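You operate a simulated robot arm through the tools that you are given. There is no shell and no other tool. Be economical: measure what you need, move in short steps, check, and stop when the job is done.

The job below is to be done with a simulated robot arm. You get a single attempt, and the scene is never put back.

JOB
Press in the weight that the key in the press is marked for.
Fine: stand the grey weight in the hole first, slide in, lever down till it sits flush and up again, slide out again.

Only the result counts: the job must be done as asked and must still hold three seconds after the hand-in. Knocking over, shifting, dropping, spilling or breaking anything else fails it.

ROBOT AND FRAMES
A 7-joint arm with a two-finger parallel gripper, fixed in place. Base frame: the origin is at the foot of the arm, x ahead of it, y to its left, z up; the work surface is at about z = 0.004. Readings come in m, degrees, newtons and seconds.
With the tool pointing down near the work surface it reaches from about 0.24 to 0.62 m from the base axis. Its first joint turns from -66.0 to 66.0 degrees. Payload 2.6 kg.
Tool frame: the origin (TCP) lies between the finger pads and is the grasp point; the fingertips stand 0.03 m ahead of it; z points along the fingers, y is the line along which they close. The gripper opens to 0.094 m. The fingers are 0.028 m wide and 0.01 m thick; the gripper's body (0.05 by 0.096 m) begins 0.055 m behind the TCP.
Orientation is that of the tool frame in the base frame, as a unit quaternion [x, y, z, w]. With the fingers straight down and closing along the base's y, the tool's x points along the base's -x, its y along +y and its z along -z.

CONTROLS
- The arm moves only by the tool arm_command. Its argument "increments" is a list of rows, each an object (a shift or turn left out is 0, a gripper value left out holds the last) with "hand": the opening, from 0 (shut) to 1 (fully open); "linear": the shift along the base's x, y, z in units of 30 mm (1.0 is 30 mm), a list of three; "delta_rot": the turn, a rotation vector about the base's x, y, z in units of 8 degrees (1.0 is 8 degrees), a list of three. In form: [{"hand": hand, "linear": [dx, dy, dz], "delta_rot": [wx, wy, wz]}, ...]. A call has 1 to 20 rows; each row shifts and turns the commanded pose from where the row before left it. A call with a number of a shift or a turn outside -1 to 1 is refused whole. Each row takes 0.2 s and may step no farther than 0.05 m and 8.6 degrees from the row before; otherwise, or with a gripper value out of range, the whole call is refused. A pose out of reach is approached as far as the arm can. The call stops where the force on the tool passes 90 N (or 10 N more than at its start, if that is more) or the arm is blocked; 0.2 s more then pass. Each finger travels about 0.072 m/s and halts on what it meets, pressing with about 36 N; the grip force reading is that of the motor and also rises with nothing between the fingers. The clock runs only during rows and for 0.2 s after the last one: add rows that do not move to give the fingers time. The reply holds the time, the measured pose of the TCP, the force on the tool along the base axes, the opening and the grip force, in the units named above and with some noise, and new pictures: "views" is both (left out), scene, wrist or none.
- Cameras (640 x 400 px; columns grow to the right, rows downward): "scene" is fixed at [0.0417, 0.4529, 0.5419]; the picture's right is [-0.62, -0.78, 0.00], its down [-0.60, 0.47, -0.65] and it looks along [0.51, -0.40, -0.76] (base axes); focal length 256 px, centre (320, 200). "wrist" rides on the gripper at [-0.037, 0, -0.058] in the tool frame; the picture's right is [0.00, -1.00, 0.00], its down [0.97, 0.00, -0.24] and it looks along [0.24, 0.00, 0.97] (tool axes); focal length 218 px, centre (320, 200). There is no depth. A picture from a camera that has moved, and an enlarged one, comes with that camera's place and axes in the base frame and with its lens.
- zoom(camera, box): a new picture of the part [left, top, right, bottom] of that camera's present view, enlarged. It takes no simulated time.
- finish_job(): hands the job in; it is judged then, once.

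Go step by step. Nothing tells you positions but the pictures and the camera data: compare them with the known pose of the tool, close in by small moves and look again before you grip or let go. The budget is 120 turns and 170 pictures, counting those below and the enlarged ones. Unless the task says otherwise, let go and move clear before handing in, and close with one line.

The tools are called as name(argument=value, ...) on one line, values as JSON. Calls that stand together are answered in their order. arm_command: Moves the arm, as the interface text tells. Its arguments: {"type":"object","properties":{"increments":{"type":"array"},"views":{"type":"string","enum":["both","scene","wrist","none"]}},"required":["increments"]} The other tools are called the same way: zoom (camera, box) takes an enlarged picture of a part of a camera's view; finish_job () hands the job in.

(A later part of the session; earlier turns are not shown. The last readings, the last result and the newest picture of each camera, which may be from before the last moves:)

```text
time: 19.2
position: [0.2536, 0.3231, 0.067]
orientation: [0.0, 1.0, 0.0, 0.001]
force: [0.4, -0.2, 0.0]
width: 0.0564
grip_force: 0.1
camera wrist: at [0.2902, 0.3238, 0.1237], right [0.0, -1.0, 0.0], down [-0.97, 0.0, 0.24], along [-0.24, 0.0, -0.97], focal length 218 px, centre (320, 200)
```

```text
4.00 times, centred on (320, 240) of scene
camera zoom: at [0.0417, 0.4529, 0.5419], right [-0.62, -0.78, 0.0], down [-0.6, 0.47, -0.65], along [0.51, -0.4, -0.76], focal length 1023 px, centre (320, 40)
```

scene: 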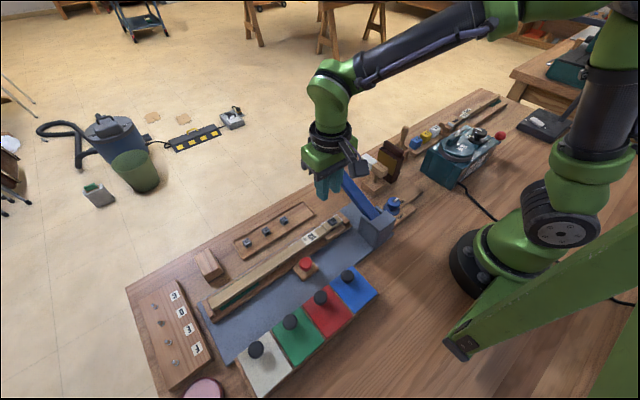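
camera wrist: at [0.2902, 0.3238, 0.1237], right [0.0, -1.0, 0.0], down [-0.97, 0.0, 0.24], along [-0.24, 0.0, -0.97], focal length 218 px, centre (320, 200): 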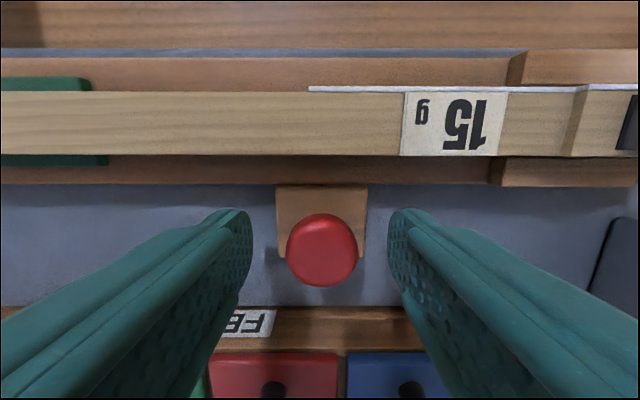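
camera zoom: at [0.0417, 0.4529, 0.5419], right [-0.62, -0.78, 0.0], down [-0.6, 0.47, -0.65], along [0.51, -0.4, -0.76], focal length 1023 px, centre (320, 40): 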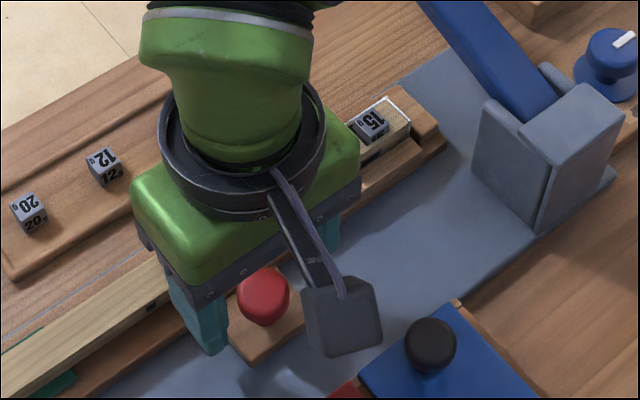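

The knob is centred between the fingers, so I'll close in two stages.

arm_command(increments=[{"hand": 0.36}, {}, {"hand": 0.28}, {"hand": 0.0}, {}, {}], views="both")

zoom(camera="scene", box=[240, 190, 400, 290])

```text
time: 20.6
position: [0.2541, 0.3209, 0.0654]
orientation: [0.001, 1.0, -0.001, 0.0]
force: [-1.2, -8.7, 3.4]
width: 0.027
grip_force: 45.4
camera wrist: at [0.2903, 0.3233, 0.1237], right [0.0, -1.0, 0.0], down [-0.97, 0.0, 0.24], along [-0.24, 0.0, -0.97], focal length 218 px, centre (320, 200)
```

scene: 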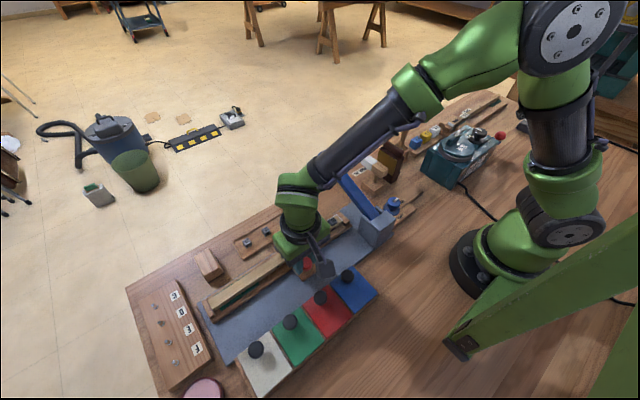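
wrist: 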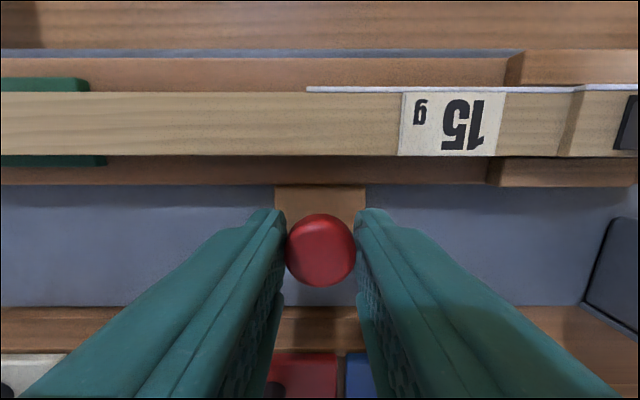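

```text
4.00 times, centred on (320, 240) of scene
camera zoom: at [0.0416, 0.4529, 0.5419], right [-0.62, -0.78, 0.0], down [-0.6, 0.47, -0.65], along [0.51, -0.4, -0.76], focal length 1023 px, centre (320, 40)
```

zoom: 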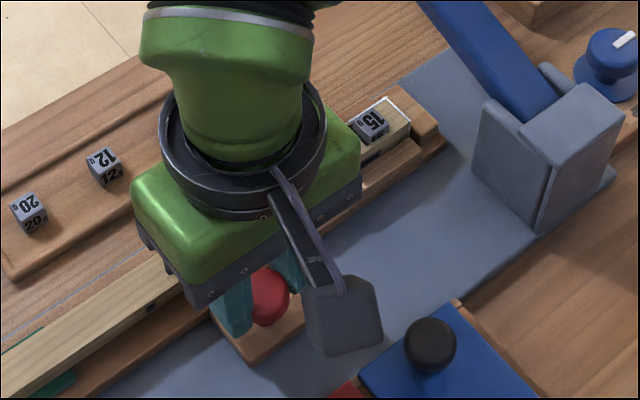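

The knob is gripped. I'll slide the carriage toward −y slowly.

arm_command(increments=[{"linear": [0, -0.1, 0]}, {"linear": [0, -0.15, 0]}, {"linear": [0, -0.15, 0]}, {"linear": [0, -0.15, 0]}, {"linear": [0, -0.15, 0]}, {}], views="scene")

zoom(camera="scene", box=[270, 170, 430, 270])

```text
time: 22.0
position: [0.2538, 0.3023, 0.0652]
orientation: [0.0, 1.0, -0.001, 0.0]
force: [4.5, -0.8, -21.6]
width: 0.0271
grip_force: 44.7
```

scene: 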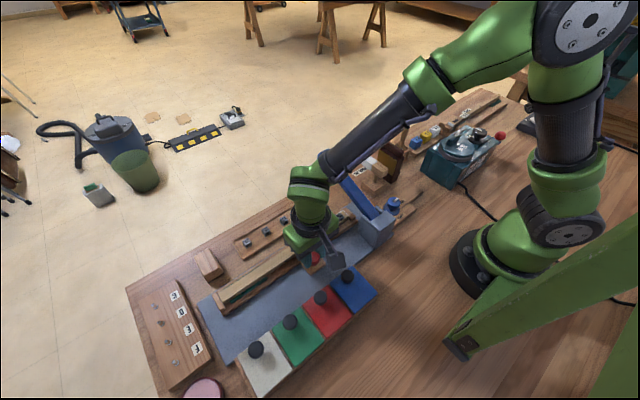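

```text
4.00 times, centred on (350, 220) of scene
camera zoom: at [0.0417, 0.453, 0.5418], right [-0.62, -0.78, 0.0], down [-0.6, 0.47, -0.65], along [0.51, -0.4, -0.76], focal length 1023 px, centre (200, 120)
```

zoom: 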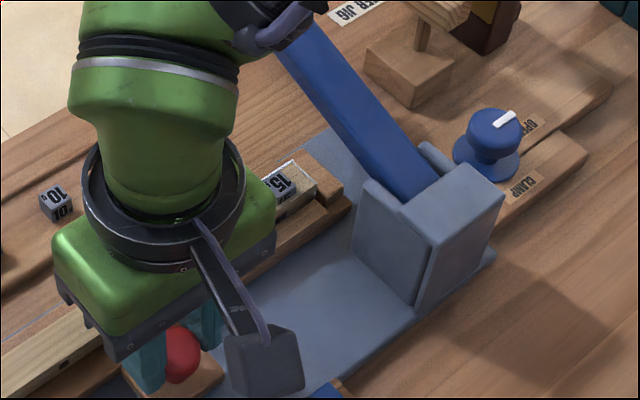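

The carriage is sliding with the weight still standing. I'll continue, with a slight lowering to relieve the upward pull.

arm_command(increments=[{"linear": [0, -0.15, -0.04]}, {"linear": [0, -0.15, -0.02]}, {"linear": [0, -0.15, 0]}, {"linear": [0, -0.15, 0]}, {"linear": [0, -0.15, 0]}, {"linear": [0, -0.15, 0]}, {}], views="both")

zoom(camera="scene", box=[270, 170, 430, 270])

```text
time: 23.6
position: [0.2542, 0.2752, 0.0658]
orientation: [0.0, 1.0, 0.001, 0.0]
force: [-14.1, 0.1, 22.8]
width: 0.0268
grip_force: 45.1
camera wrist: at [0.2903, 0.2757, 0.1238], right [0.0, -1.0, 0.0], down [-0.97, 0.0, 0.24], along [-0.24, 0.0, -0.97], focal length 218 px, centre (320, 200)
```

scene: 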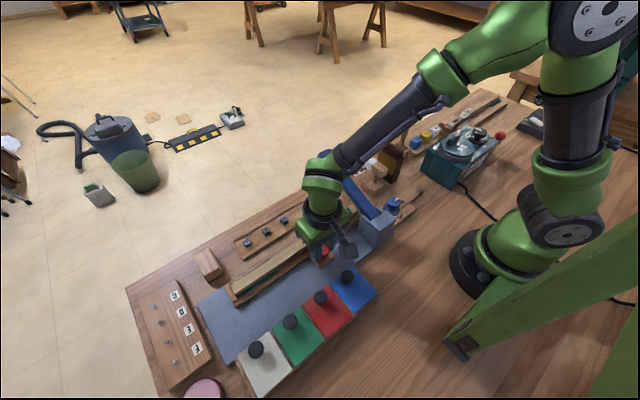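
wrist: 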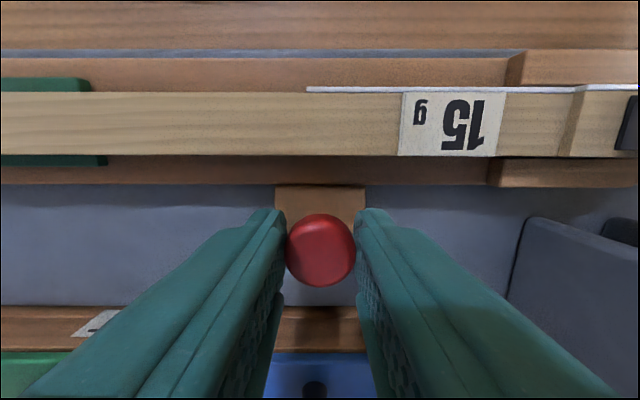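

```text
4.00 times, centred on (350, 220) of scene
camera zoom: at [0.0416, 0.4528, 0.542], right [-0.62, -0.78, 0.0], down [-0.6, 0.48, -0.65], along [0.51, -0.4, -0.76], focal length 1023 px, centre (200, 120)
```

zoom: 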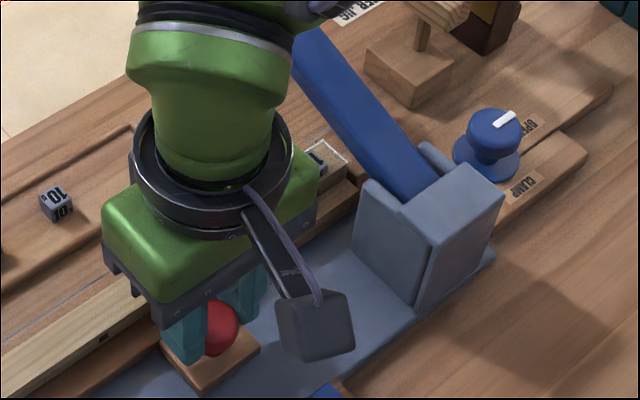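

It's going well, about 48 mm in so far. I'll relieve the force slightly and continue to the stop.

arm_command(increments=[{"linear": [-0.02, -0.15, 0.03]}, {"linear": [0, -0.15, 0]}, {"linear": [0, -0.15, 0]}, {"linear": [0, -0.15, 0]}, {}], views="scene")

zoom(camera="scene", box=[270, 170, 430, 270])

```text
time: 24.8
position: [0.2548, 0.2542, 0.0658]
orientation: [0.001, 1.0, 0.0, 0.001]
force: [4.2, -1.2, -4.7]
width: 0.0272
grip_force: 45.0
```

scene: 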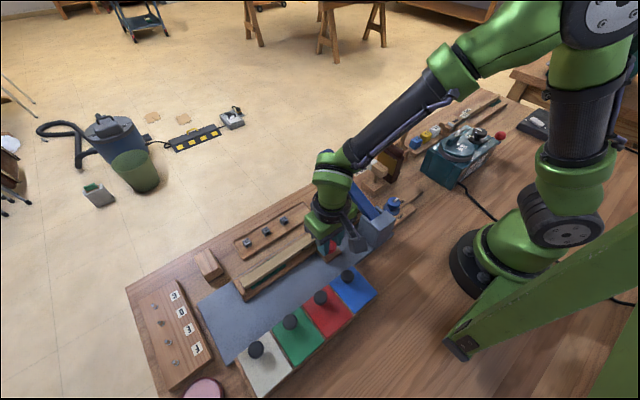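

```text
4.00 times, centred on (350, 220) of scene
camera zoom: at [0.0417, 0.4529, 0.5419], right [-0.62, -0.78, 0.0], down [-0.6, 0.47, -0.65], along [0.51, -0.4, -0.76], focal length 1023 px, centre (200, 120)
```

zoom: 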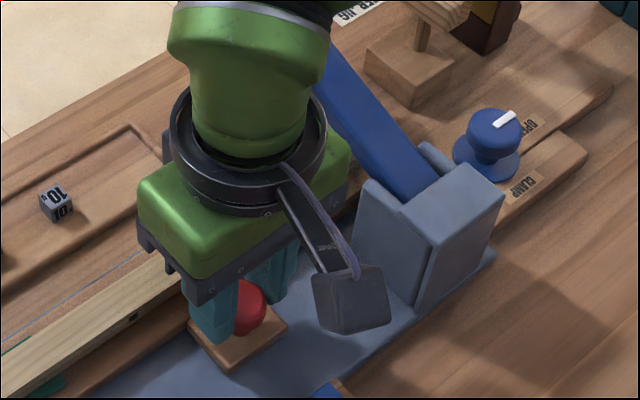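

The carriage has moved about 69 mm and still runs freely. I'll continue in small steps until it meets a stop.

arm_command(increments=[{"linear": [0, -0.1, 0]}, {"linear": [0, -0.1, 0]}, {"linear": [0, -0.1, 0]}, {}], views="both")

zoom(camera="scene", box=[270, 170, 430, 270])

```text
time: 25.8
position: [0.2537, 0.251, 0.0669]
orientation: [-0.005, 1.0, 0.005, 0.003]
force: [11.3, 48.1, -41.9]
width: 0.0273
grip_force: 44.5
camera wrist: at [0.2896, 0.252, 0.1243], right [0.01, -1.0, -0.01], down [-0.97, -0.01, 0.23], along [-0.23, 0.01, -0.97], focal length 218 px, centre (320, 200)
```

scene: 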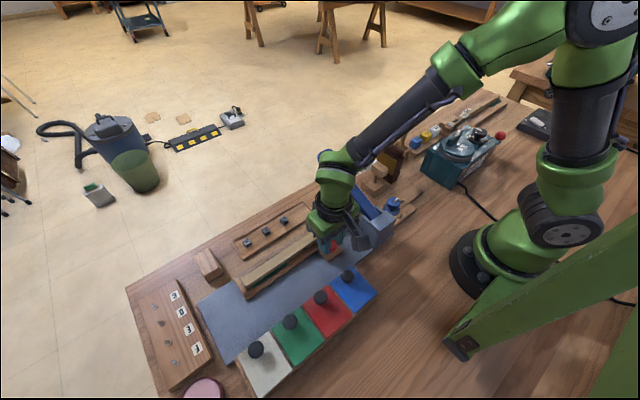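
wrist: 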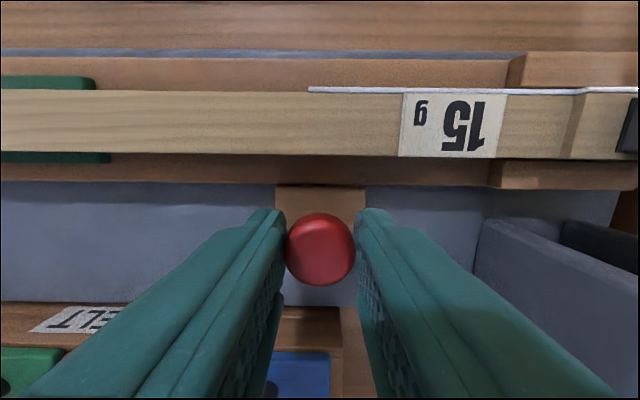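

```text
4.00 times, centred on (350, 220) of scene
camera zoom: at [0.0417, 0.453, 0.5418], right [-0.62, -0.78, 0.0], down [-0.6, 0.47, -0.65], along [0.51, -0.4, -0.76], focal length 1023 px, centre (200, 120)
```

zoom: 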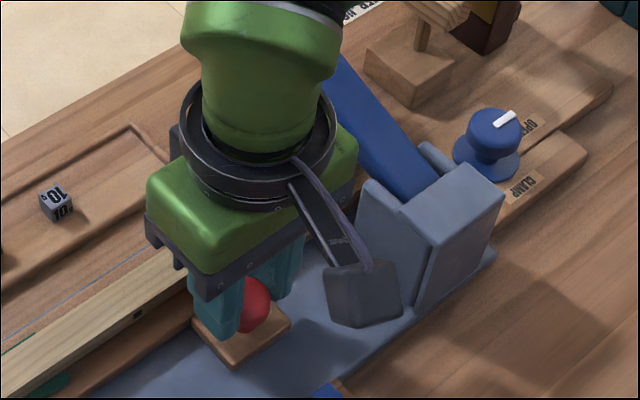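

The carriage has met its stop (48 N). I'll relax the push, let go and rise clear.

arm_command(increments=[{"linear": [0, 0.18, 0]}, {"hand": 0.45}, {}, {}], views="none")

arm_command(increments=[{"linear": [0, 0, 0.6]}, {"linear": [0, 0, 0.9]}, {"linear": [0, 0.3, 0.9]}, {"linear": [0, 0.5, 0.9]}, {"linear": [0, 0.5, 0.9]}, {}, {}], views="both")

zoom(camera="scene", box=[270, 130, 430, 270])

zoom(camera="wrist", box=[320, 50, 560, 200])

```text
time: 26.8
position: [0.2532, 0.252, 0.0664]
orientation: [0.0, 1.0, 0.0, 0.0]
force: [0.0, 0.4, 0.5]
width: 0.0423
grip_force: 0.0
```

```text
time: 28.4
position: [0.2533, 0.2923, 0.1924]
orientation: [0.0, 1.0, 0.0, 0.0]
force: [-0.5, 0.7, 0.1]
width: 0.0422
grip_force: 0.1
camera wrist: at [0.2898, 0.292, 0.2506], right [0.0, -1.0, 0.0], down [-0.97, 0.0, 0.24], along [-0.24, 0.0, -0.97], focal length 218 px, centre (320, 200)
```

scene: 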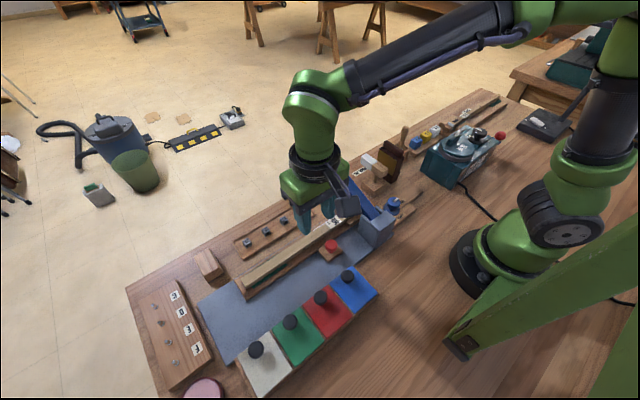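
wrist: 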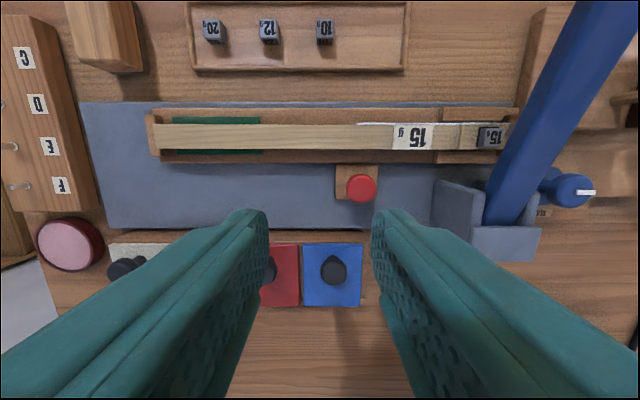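

```text
2.86 times, centred on (350, 200) of scene
camera zoom: at [0.0417, 0.4529, 0.5419], right [-0.62, -0.78, 0.0], down [-0.6, 0.47, -0.65], along [0.51, -0.4, -0.76], focal length 730 px, centre (234, 200)
```

zoom: 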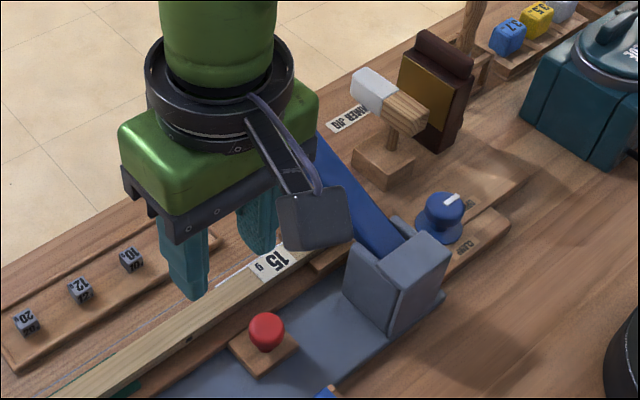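

```text
2.67 times, centred on (440, 125) of wrist
camera zoom: at [0.2898, 0.292, 0.2506], right [0.0, -1.0, 0.0], down [-0.97, 0.0, 0.24], along [-0.24, 0.0, -0.97], focal length 582 px, centre (0, 400)
```

zoom: 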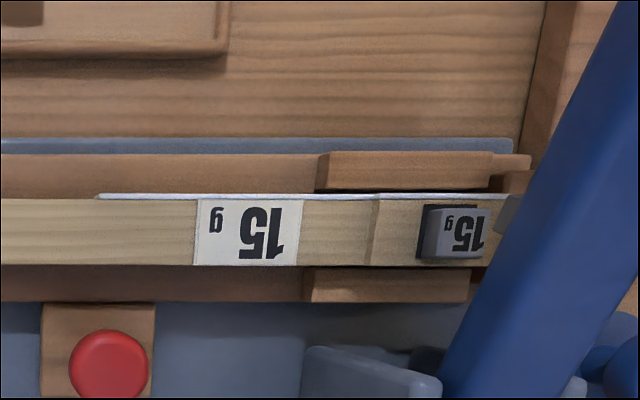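

The weight still stands, and the grey ram sits just above it under the lever. Now I'll go above the lever handle to locate it.

arm_command(increments=[{"linear": [0, 0, 0.9]}, {"linear": [0.3, 0, 0.9]}, {"linear": [0.8, -0.8, 0.5]}, {"linear": [0.8, -0.85, 0]}, {"linear": [0.8, -0.85, 0]}, {"linear": [0.8, -0.85, 0]}, {"linear": [0.7, -0.9, 0]}, {"linear": [0.4, -0.9, 0]}, {}, {}], views="both")

zoom(camera="scene", box=[270, 130, 430, 270])

```text
time: 30.6
position: [0.3886, 0.1364, 0.2606]
orientation: [-0.001, 1.0, 0.0, 0.001]
force: [-0.2, 0.8, 0.1]
width: 0.0424
grip_force: 0.1
camera wrist: at [0.4249, 0.1369, 0.3179], right [0.0, -1.0, 0.0], down [-0.97, 0.0, 0.24], along [-0.24, 0.0, -0.97], focal length 218 px, centre (320, 200)
```

scene: 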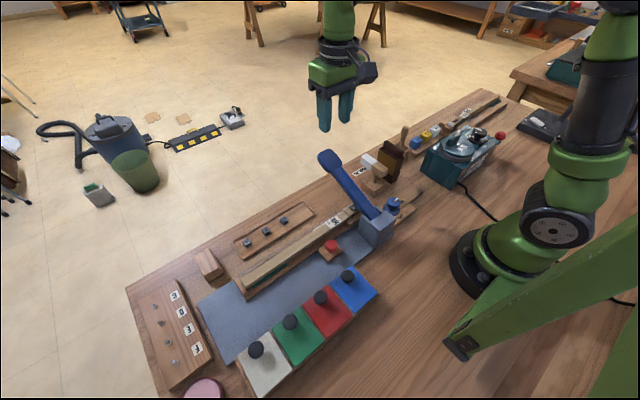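
wrist: 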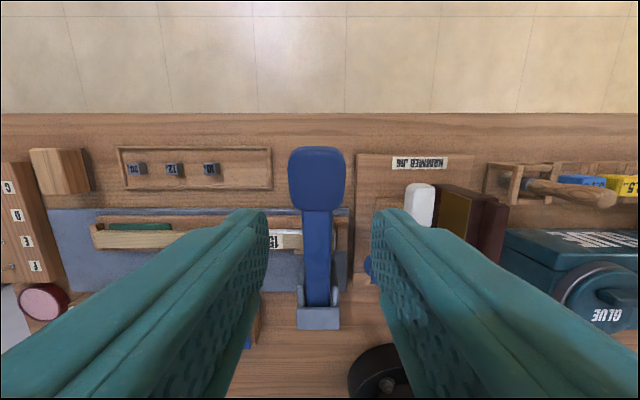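

```text
2.86 times, centred on (350, 200) of scene
camera zoom: at [0.0417, 0.4529, 0.5419], right [-0.62, -0.78, 0.0], down [-0.6, 0.47, -0.65], along [0.51, -0.4, -0.76], focal length 730 px, centre (234, 200)
```

zoom: 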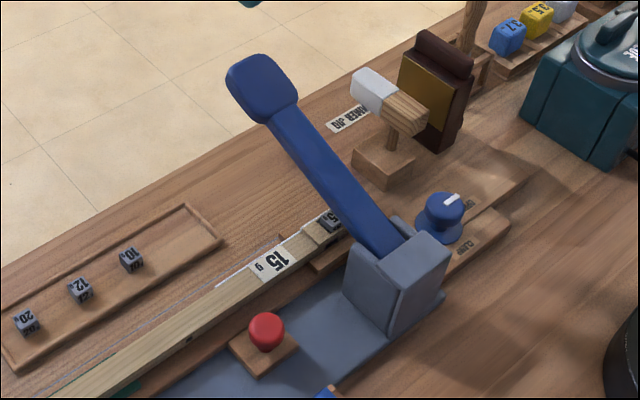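

The paddle centre is at about (0.400, 0.139, 0.130), about 50 mm wide, with the pivot near (0.21, 0.14, 0.05). I'll close the fingers and come down just above the paddle.

arm_command(increments=[{"hand": 0.0, "linear": [0.33, 0.06, -0.6]}, {"linear": [0, 0, -0.8]}, {"linear": [0, 0, -0.8]}, {"linear": [0, 0, -0.5]}, {}, {}], views="both")

zoom(camera="scene", box=[270, 130, 430, 270])

```text
time: 32.0
position: [0.4006, 0.1388, 0.1809]
orientation: [0.0, 1.0, 0.001, 0.0]
force: [0.7, -0.8, -0.1]
width: 0.0001
grip_force: 33.3
camera wrist: at [0.4368, 0.1395, 0.2385], right [0.0, -1.0, 0.0], down [-0.97, 0.0, 0.24], along [-0.24, 0.0, -0.97], focal length 218 px, centre (320, 200)
```

scene: 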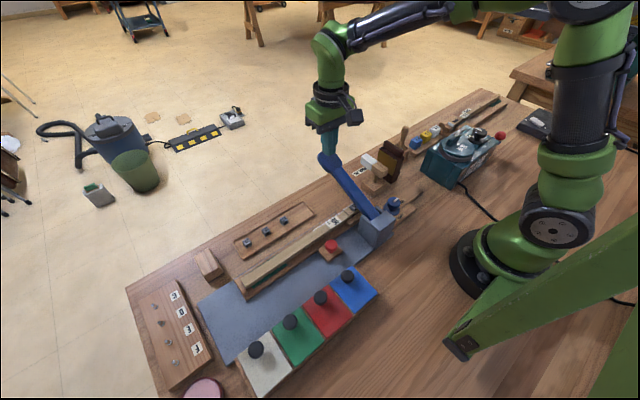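
wrist: 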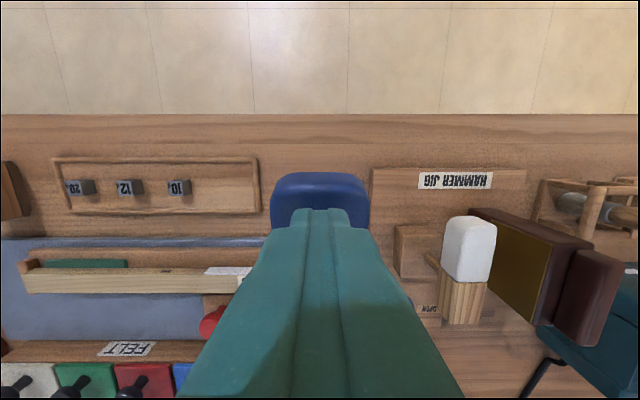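

```text
2.86 times, centred on (350, 200) of scene
camera zoom: at [0.0417, 0.4529, 0.5419], right [-0.62, -0.78, 0.0], down [-0.6, 0.47, -0.65], along [0.51, -0.4, -0.76], focal length 730 px, centre (234, 200)
```

zoom: 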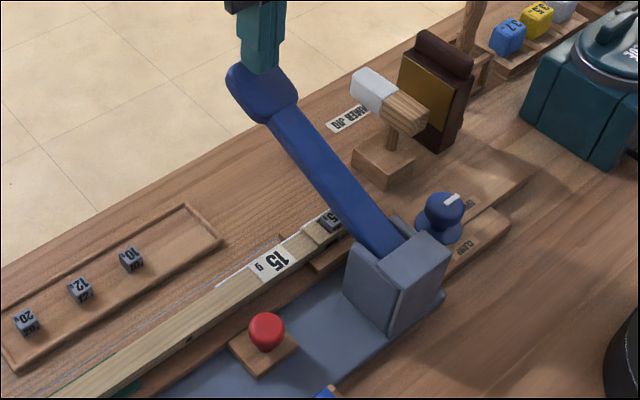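

The fingertips are just above the paddle centre. I'll press down in small steps and watch the force.

arm_command(increments=[{"linear": [0, 0, -0.2]}, {"linear": [0, 0, -0.2]}, {"linear": [0, 0, -0.2]}, {"linear": [0, 0, -0.2]}, {}], views="scene")

zoom(camera="scene", box=[270, 130, 430, 270])

```text
time: 33.2
position: [0.4009, 0.1386, 0.1557]
orientation: [0.0, 1.0, 0.0, 0.0]
force: [-0.5, 0.6, -0.4]
width: 0.0002
grip_force: 32.9
```

scene: 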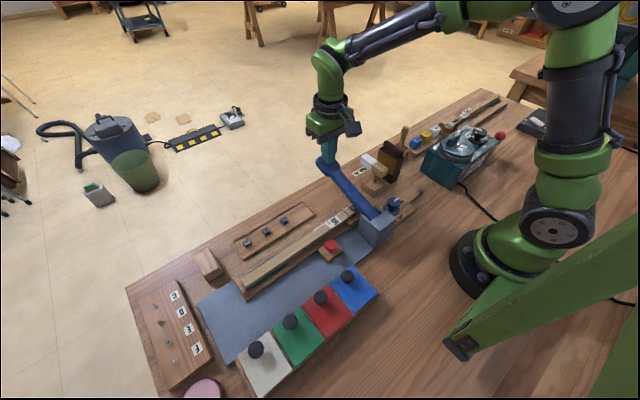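

```text
2.86 times, centred on (350, 200) of scene
camera zoom: at [0.0417, 0.4529, 0.5419], right [-0.62, -0.78, 0.0], down [-0.6, 0.47, -0.65], along [0.51, -0.4, -0.76], focal length 730 px, centre (234, 200)
```

zoom: 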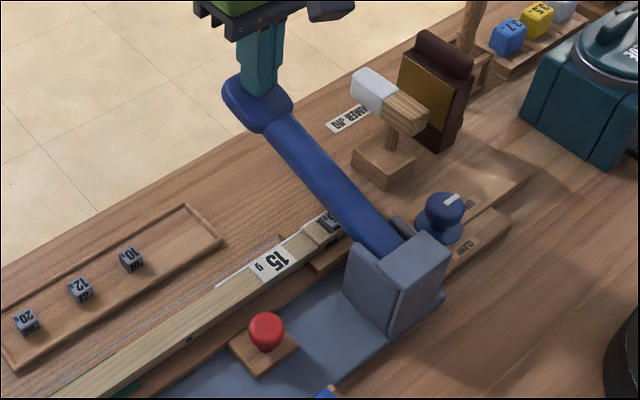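

The lever moves down with almost no force. I'll continue in small steps.

arm_command(increments=[{"linear": [0, 0, -0.2]}, {"linear": [0, 0, -0.2]}, {}], views="none")

arm_command(increments=[{"linear": [0, 0, -0.2]}, {"linear": [0, 0, -0.15]}, {}], views="both")

zoom(camera="scene", box=[270, 130, 430, 270])

```text
time: 34.0
position: [0.4011, 0.1388, 0.1445]
orientation: [0.0, 1.0, 0.0, 0.0]
force: [-0.1, -0.3, 0.4]
width: 0.0003
grip_force: 33.0
```

```text
time: 34.8
position: [0.4006, 0.1382, 0.1321]
orientation: [0.0, 1.0, 0.0, 0.0]
force: [-0.4, 0.4, -0.1]
width: 0.0003
grip_force: 33.5
camera wrist: at [0.4371, 0.1386, 0.1902], right [0.0, -1.0, 0.0], down [-0.97, 0.0, 0.24], along [-0.24, 0.0, -0.97], focal length 218 px, centre (320, 200)
```

scene: 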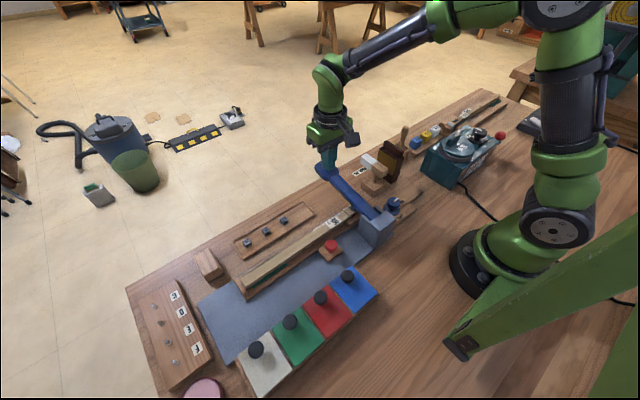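
wrist: 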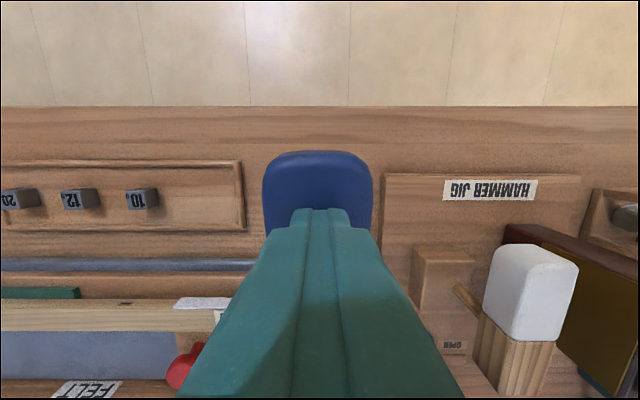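

```text
2.86 times, centred on (350, 200) of scene
camera zoom: at [0.0417, 0.4529, 0.5419], right [-0.62, -0.78, 0.0], down [-0.6, 0.47, -0.65], along [0.51, -0.4, -0.76], focal length 730 px, centre (234, 200)
```

zoom: 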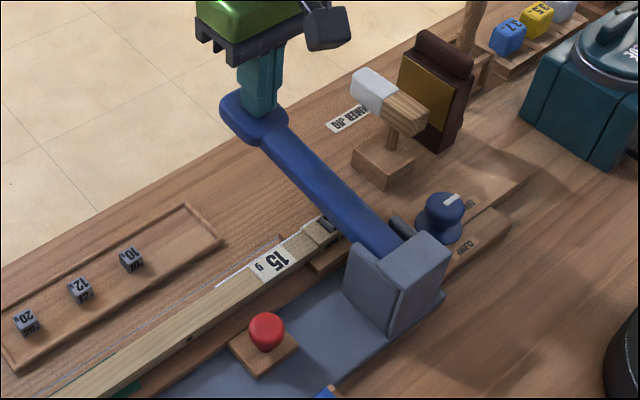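

Still free. I'll keep lowering.

arm_command(increments=[{"linear": [0, 0, -0.15]}, {"linear": [0, 0, -0.15]}, {}], views="none")

arm_command(increments=[{"linear": [0, 0, -0.15]}, {}], views="none")

zoom(camera="scene", box=[310, 160, 430, 250])

```text
time: 35.6
position: [0.4019, 0.1391, 0.1247]
orientation: [0.0, 1.0, 0.0, 0.001]
force: [-1.0, -1.7, 4.2]
width: 0.0
grip_force: 33.0
```

```text
time: 36.2
position: [0.4013, 0.14, 0.1201]
orientation: [0.0, 1.0, 0.0, 0.002]
force: [1.9, -0.2, 4.8]
width: 0.0
grip_force: 33.4
```

```text
4.44 times, centred on (370, 205) of scene
camera zoom: at [0.0416, 0.4529, 0.5419], right [-0.62, -0.78, 0.0], down [-0.6, 0.47, -0.65], along [0.51, -0.4, -0.76], focal length 1136 px, centre (98, 178)
```

zoom: 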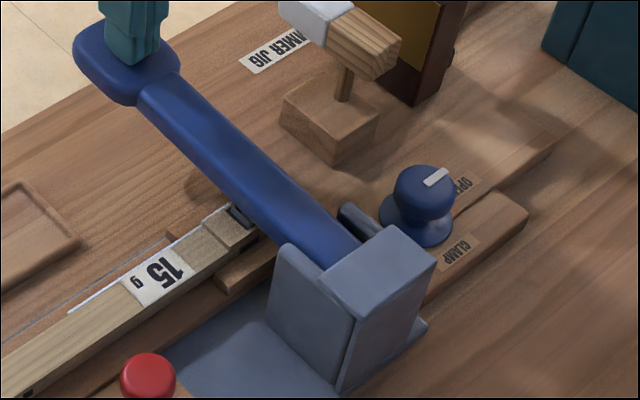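

Resistance of about 5 N has begun. I'll continue in 3–4 mm steps.

arm_command(increments=[{"linear": [0, 0, -0.12]}, {}], views="none")

arm_command(increments=[{"linear": [0, 0, -0.12]}, {}], views="none")

arm_command(increments=[{"linear": [0, 0, -0.12]}, {}], views="none")

zoom(camera="scene", box=[310, 160, 430, 250])

```text
time: 36.8
position: [0.4015, 0.1395, 0.1168]
orientation: [-0.001, 1.0, 0.0, 0.0]
force: [2.8, -0.4, 4.8]
width: 0.0
grip_force: 32.5
```

```text
time: 37.4
position: [0.4015, 0.138, 0.1121]
orientation: [-0.001, 1.0, 0.0, 0.0]
force: [3.5, 0.7, 5.3]
width: 0.0
grip_force: 33.4
```

```text
time: 38.0
position: [0.4011, 0.1386, 0.1091]
orientation: [0.0, 1.0, 0.001, 0.0]
force: [0.5, 1.8, 4.9]
width: 0.0
grip_force: 33.0
```

```text
4.44 times, centred on (370, 205) of scene
camera zoom: at [0.0416, 0.4529, 0.5419], right [-0.62, -0.78, 0.0], down [-0.6, 0.47, -0.65], along [0.51, -0.4, -0.76], focal length 1136 px, centre (98, 178)
```

zoom: 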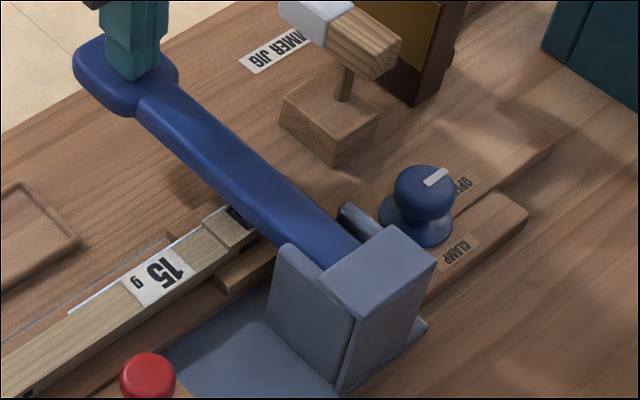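

The weight is going down steadily. I'll use finer steps now, watching for the stop.

arm_command(increments=[{"linear": [0, 0, -0.08]}, {}], views="none")

arm_command(increments=[{"linear": [0, 0, -0.08]}, {}], views="none")

zoom(camera="scene", box=[330, 190, 390, 230])

```text
time: 38.6
position: [0.4015, 0.1392, 0.108]
orientation: [0.0, 1.0, -0.001, 0.0]
force: [0.6, 2.9, 4.1]
width: 0.0002
grip_force: 32.7
```

```text
time: 39.2
position: [0.4007, 0.1386, 0.1055]
orientation: [0.001, 1.0, 0.0, 0.001]
force: [-10.8, -3.0, 28.2]
width: 0.0
grip_force: 33.0
```

```text
10.00 times, centred on (360, 210) of scene
camera zoom: at [0.0415, 0.4529, 0.542], right [-0.62, -0.78, 0.0], down [-0.6, 0.47, -0.65], along [0.51, -0.4, -0.76], focal length 2557 px, centre (-80, 100)
```

zoom: 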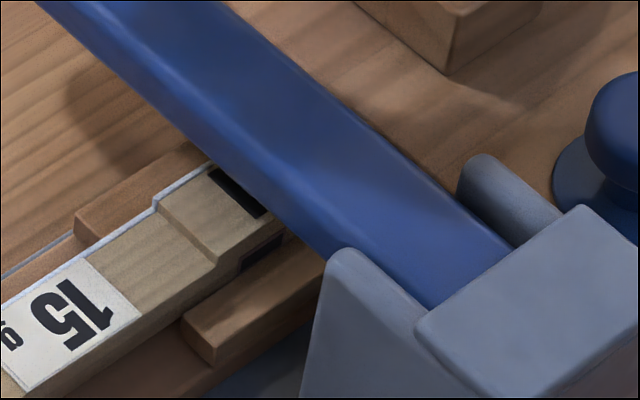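

The force jumped to 28 N, which is probably the flush point. I'll press slightly harder to be sure.

arm_command(increments=[{"linear": [0, 0, -0.06]}, {}], views="none")

zoom(camera="scene", box=[330, 190, 390, 230])

```text
time: 39.8
position: [0.4019, 0.1385, 0.1052]
orientation: [0.001, 1.0, 0.001, 0.001]
force: [-19.3, -5.1, 50.7]
width: 0.0
grip_force: 33.7
```

```text
10.00 times, centred on (360, 210) of scene
camera zoom: at [0.0414, 0.4528, 0.542], right [-0.62, -0.78, 0.0], down [-0.6, 0.48, -0.65], along [0.51, -0.4, -0.76], focal length 2557 px, centre (-80, 100)
```

zoom: 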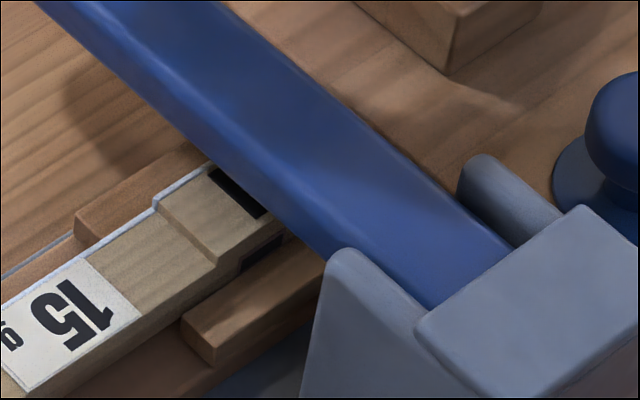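

It is a hard stop with no further motion. I'll rise and see whether the lever follows by itself.

arm_command(increments=[{"linear": [0, 0, 0.3]}, {"linear": [0, 0, 0.5]}, {"linear": [0, 0, 0.7]}, {"linear": [0, 0, 0.7]}, {}, {}], views="both")

zoom(camera="scene", box=[290, 130, 430, 240])

```text
time: 41.2
position: [0.4044, 0.1388, 0.1704]
orientation: [0.001, 1.0, 0.001, 0.0]
force: [-1.0, -0.2, -0.2]
width: 0.0001
grip_force: 33.0
camera wrist: at [0.4398, 0.1392, 0.2275], right [0.0, -1.0, 0.0], down [-0.97, 0.0, 0.24], along [-0.24, 0.0, -0.97], focal length 218 px, centre (320, 200)
```

scene: 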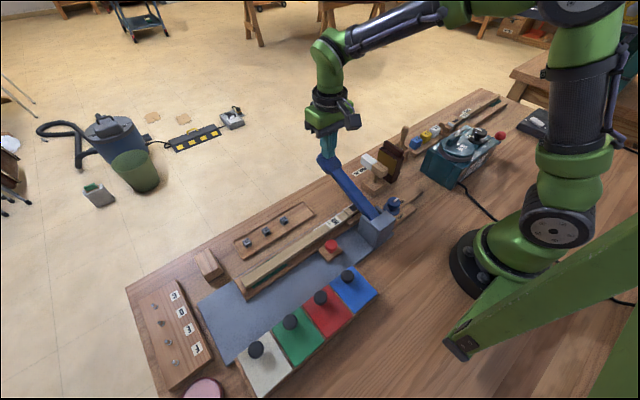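
wrist: 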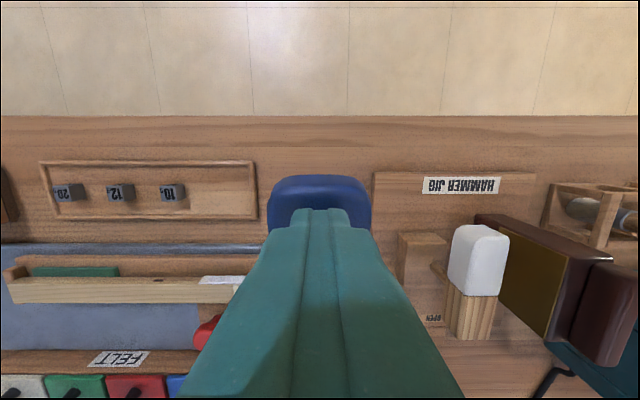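

```text
3.64 times, centred on (360, 185) of scene
camera zoom: at [0.0417, 0.4529, 0.5419], right [-0.62, -0.78, 0.0], down [-0.6, 0.47, -0.65], along [0.51, -0.4, -0.76], focal length 930 px, centre (174, 254)
```

zoom: 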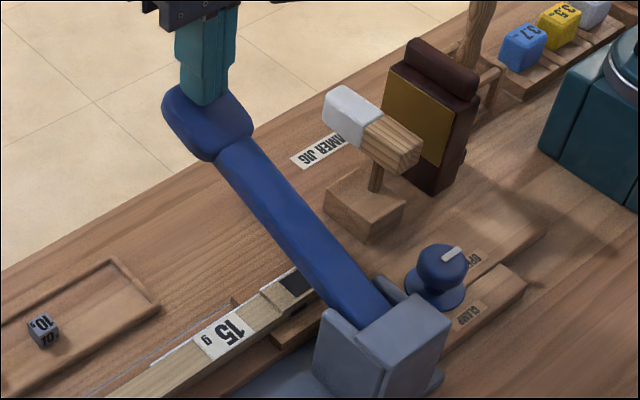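

The lever springs back with the fingers. I'll rise clear and go back over to see the hole.

arm_command(increments=[{"linear": [0, 0, 0.5]}, {"linear": [0, 0, 0.9]}, {"linear": [0, 0, 0.9]}, {"linear": [-0.6, 0.8, 0.5], "hand": 0.4}, {"linear": [-0.8, 0.8, 0]}, {"linear": [-0.8, 0.8, 0]}, {"linear": [-0.8, 0.8, 0]}, {"linear": [-0.8, 0.6, 0]}, {"linear": [-0.6, 0, 0]}, {}, {}], views="both")

zoom(camera="scene", box=[290, 130, 430, 240])

zoom(camera="wrist", box=[300, 80, 500, 205])

```text
time: 43.6
position: [0.2685, 0.2533, 0.2527]
orientation: [0.001, 1.0, 0.0, 0.0]
force: [0.1, -0.4, 0.4]
width: 0.0377
grip_force: 0.0
camera wrist: at [0.3051, 0.2545, 0.3112], right [0.0, -1.0, 0.0], down [-0.97, 0.0, 0.24], along [-0.24, 0.0, -0.97], focal length 218 px, centre (320, 200)
```

scene: 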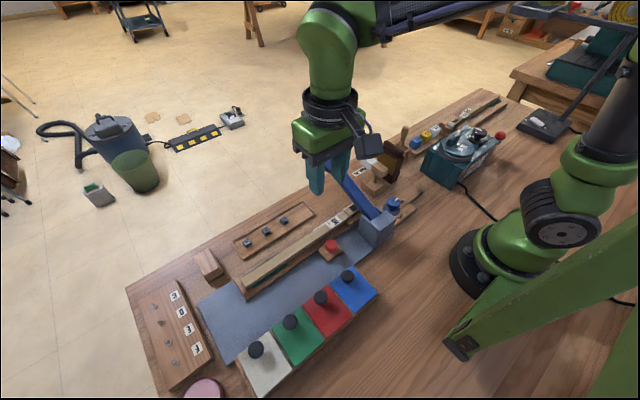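
wrist: 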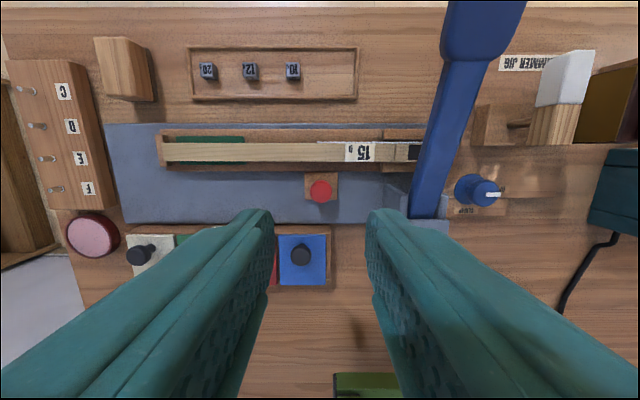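

```text
3.64 times, centred on (360, 185) of scene
camera zoom: at [0.0416, 0.4529, 0.5419], right [-0.62, -0.78, 0.0], down [-0.6, 0.47, -0.65], along [0.51, -0.4, -0.76], focal length 930 px, centre (174, 254)
```

zoom: 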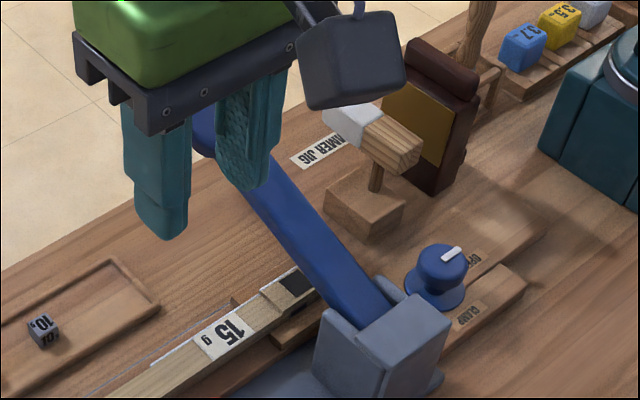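

```text
3.20 times, centred on (400, 142) of wrist
camera zoom: at [0.3051, 0.2545, 0.3112], right [0.0, -1.0, 0.0], down [-0.97, 0.0, 0.24], along [-0.24, 0.0, -0.97], focal length 698 px, centre (64, 384)
```

zoom: 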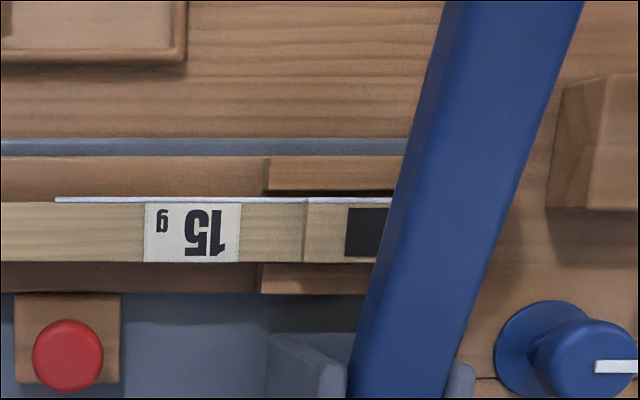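

The lever is back up. I'll enlarge the hole to see the weight.

zoom(camera="wrist", box=[385, 130, 445, 170])

zoom(camera="scene", box=[340, 190, 388, 222])

```text
10.00 times, centred on (415, 150) of wrist
camera zoom: at [0.3051, 0.2545, 0.3112], right [0.0, -1.0, 0.0], down [-0.97, 0.0, 0.24], along [-0.24, 0.0, -0.97], focal length 2183 px, centre (-630, 700)
```

zoom: 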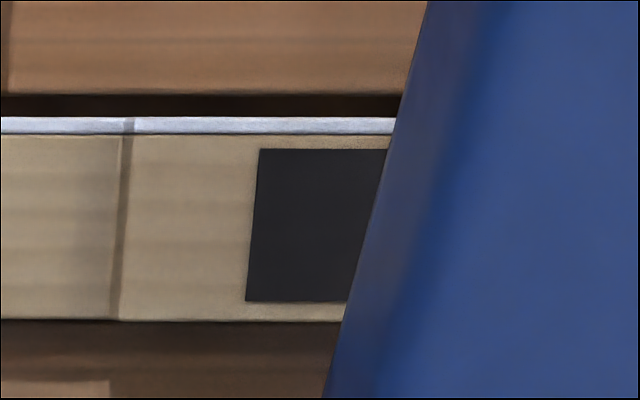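

```text
12.50 times, centred on (364, 206) of scene
camera zoom: at [0.0416, 0.4529, 0.5419], right [-0.62, -0.78, 0.0], down [-0.6, 0.47, -0.65], along [0.51, -0.4, -0.76], focal length 3196 px, centre (-230, 125)
```

zoom: 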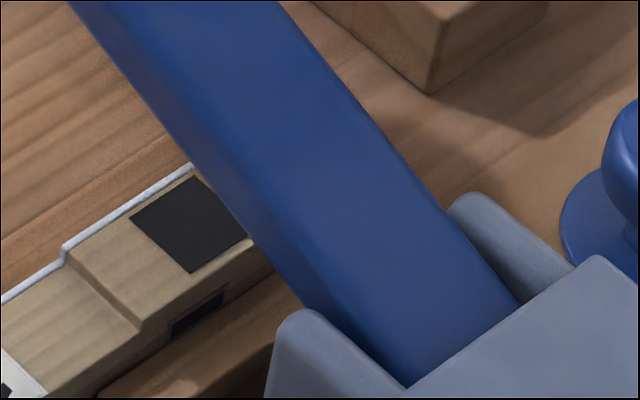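

The hole now shows flat dark with nothing protruding. I'll slide the carriage out to get a proper look, descending on the knob first.

arm_command(increments=[{"hand": 0.52, "linear": [-0.48, -0.1, -0.8]}, {"linear": [0, 0, -0.9]}, {"linear": [0, 0, -0.9]}, {"linear": [0, 0, -0.9]}, {"linear": [0, 0, -0.8]}, {}, {}], views="wrist")

```text
time: 45.2
position: [0.2544, 0.2476, 0.1245]
orientation: [0.0, 1.0, 0.0, 0.0]
force: [0.2, 0.2, 0.3]
width: 0.0491
grip_force: 0.0
camera wrist: at [0.2907, 0.2475, 0.1826], right [0.0, -1.0, 0.0], down [-0.97, 0.0, 0.24], along [-0.24, 0.0, -0.97], focal length 218 px, centre (320, 200)
```

wrist: 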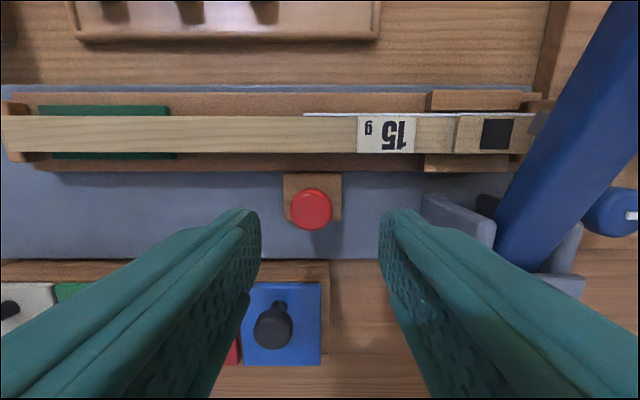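

I get a better view of the hole from here, so I'll enlarge it.

zoom(camera="wrist", box=[460, 100, 556, 160])

arm_command(increments=[{"linear": [-0.04, 0.2, -0.6]}, {"linear": [0, 0, -0.7]}, {"linear": [0, 0, -0.6]}, {}, {"hand": 0.36}, {}, {"hand": 0.28}, {"hand": 0.0}, {}, {}], views="wrist")

```text
6.67 times, centred on (508, 130) of wrist
camera zoom: at [0.2907, 0.2475, 0.1826], right [0.0, -1.0, 0.0], down [-0.97, 0.0, 0.24], along [-0.24, 0.0, -0.97], focal length 1455 px, centre (-933, 667)
```

zoom: 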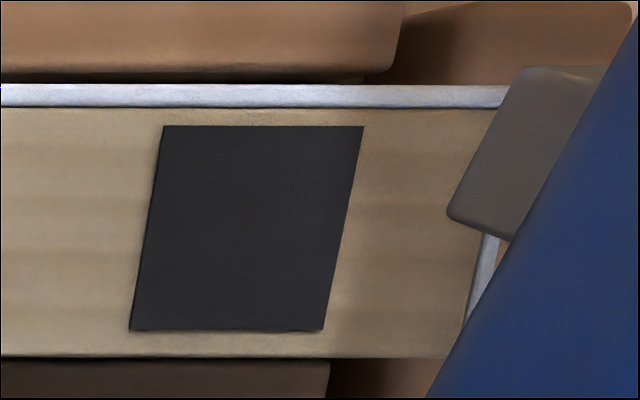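

```text
time: 47.4
position: [0.2542, 0.2566, 0.068]
orientation: [0.0, 1.0, -0.001, -0.001]
force: [0.3, 0.0, -6.0]
width: 0.0271
grip_force: 45.2
camera wrist: at [0.2909, 0.2574, 0.1258], right [0.0, -1.0, 0.0], down [-0.97, 0.0, 0.24], along [-0.24, 0.0, -0.97], focal length 218 px, centre (320, 200)
```

wrist: 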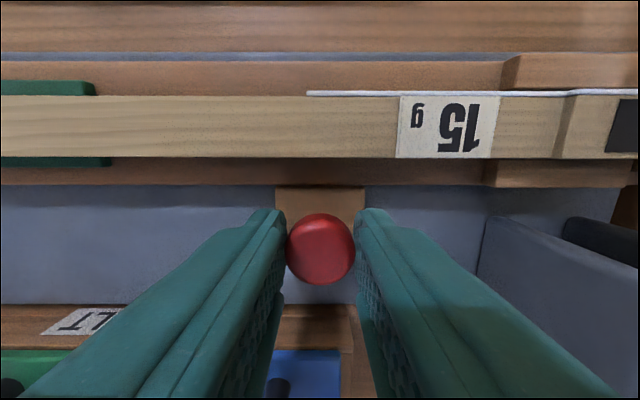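

The knob is gripped. I'll slide the carriage back out in +y, gently.

arm_command(increments=[{"linear": [0, 0.1, 0]}, {"linear": [0, 0.18, 0]}, {"linear": [0, 0.18, 0]}, {"linear": [0, 0.18, 0]}, {"linear": [0, 0.18, 0]}, {"linear": [0, 0.18, 0]}, {"linear": [0, 0.18, 0]}, {"linear": [0, 0.18, 0]}, {"linear": [0, 0.18, 0]}, {"linear": [0, 0.18, 0]}, {"linear": [0, 0.18, 0]}, {}], views="scene")

zoom(camera="scene", box=[270, 170, 430, 270])

```text
time: 50.0
position: [0.2543, 0.3139, 0.0689]
orientation: [-0.001, 1.0, 0.001, 0.001]
force: [6.3, 1.1, 16.5]
width: 0.0269
grip_force: 44.4
```

scene: 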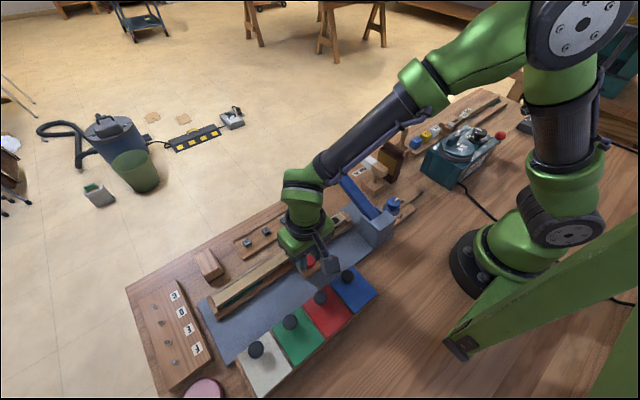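

```text
4.00 times, centred on (350, 220) of scene
camera zoom: at [0.0416, 0.4528, 0.542], right [-0.62, -0.78, 0.0], down [-0.6, 0.48, -0.65], along [0.51, -0.4, -0.76], focal length 1023 px, centre (200, 120)
```

zoom: 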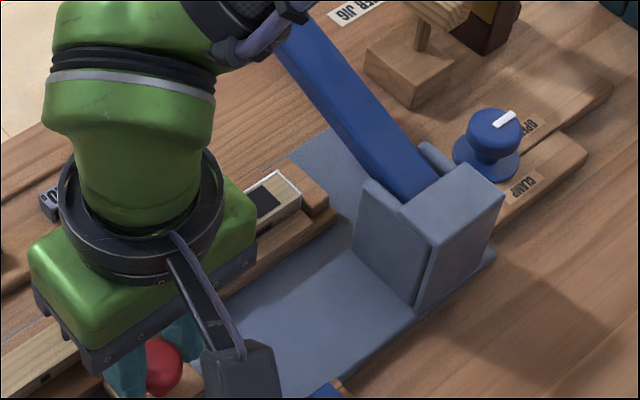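

It's sliding out cleanly, and no loose weight shows under the press. I'll continue to the outer stop.

arm_command(increments=[{"linear": [0, 0.15, -0.03]}, {"linear": [0, 0.12, 0]}, {"linear": [0, 0.1, 0]}, {}], views="none")

```text
time: 51.0
position: [0.2538, 0.3225, 0.0672]
orientation: [0.001, 1.0, 0.0, 0.001]
force: [0.7, -19.8, 42.9]
width: 0.0272
grip_force: 45.0
```

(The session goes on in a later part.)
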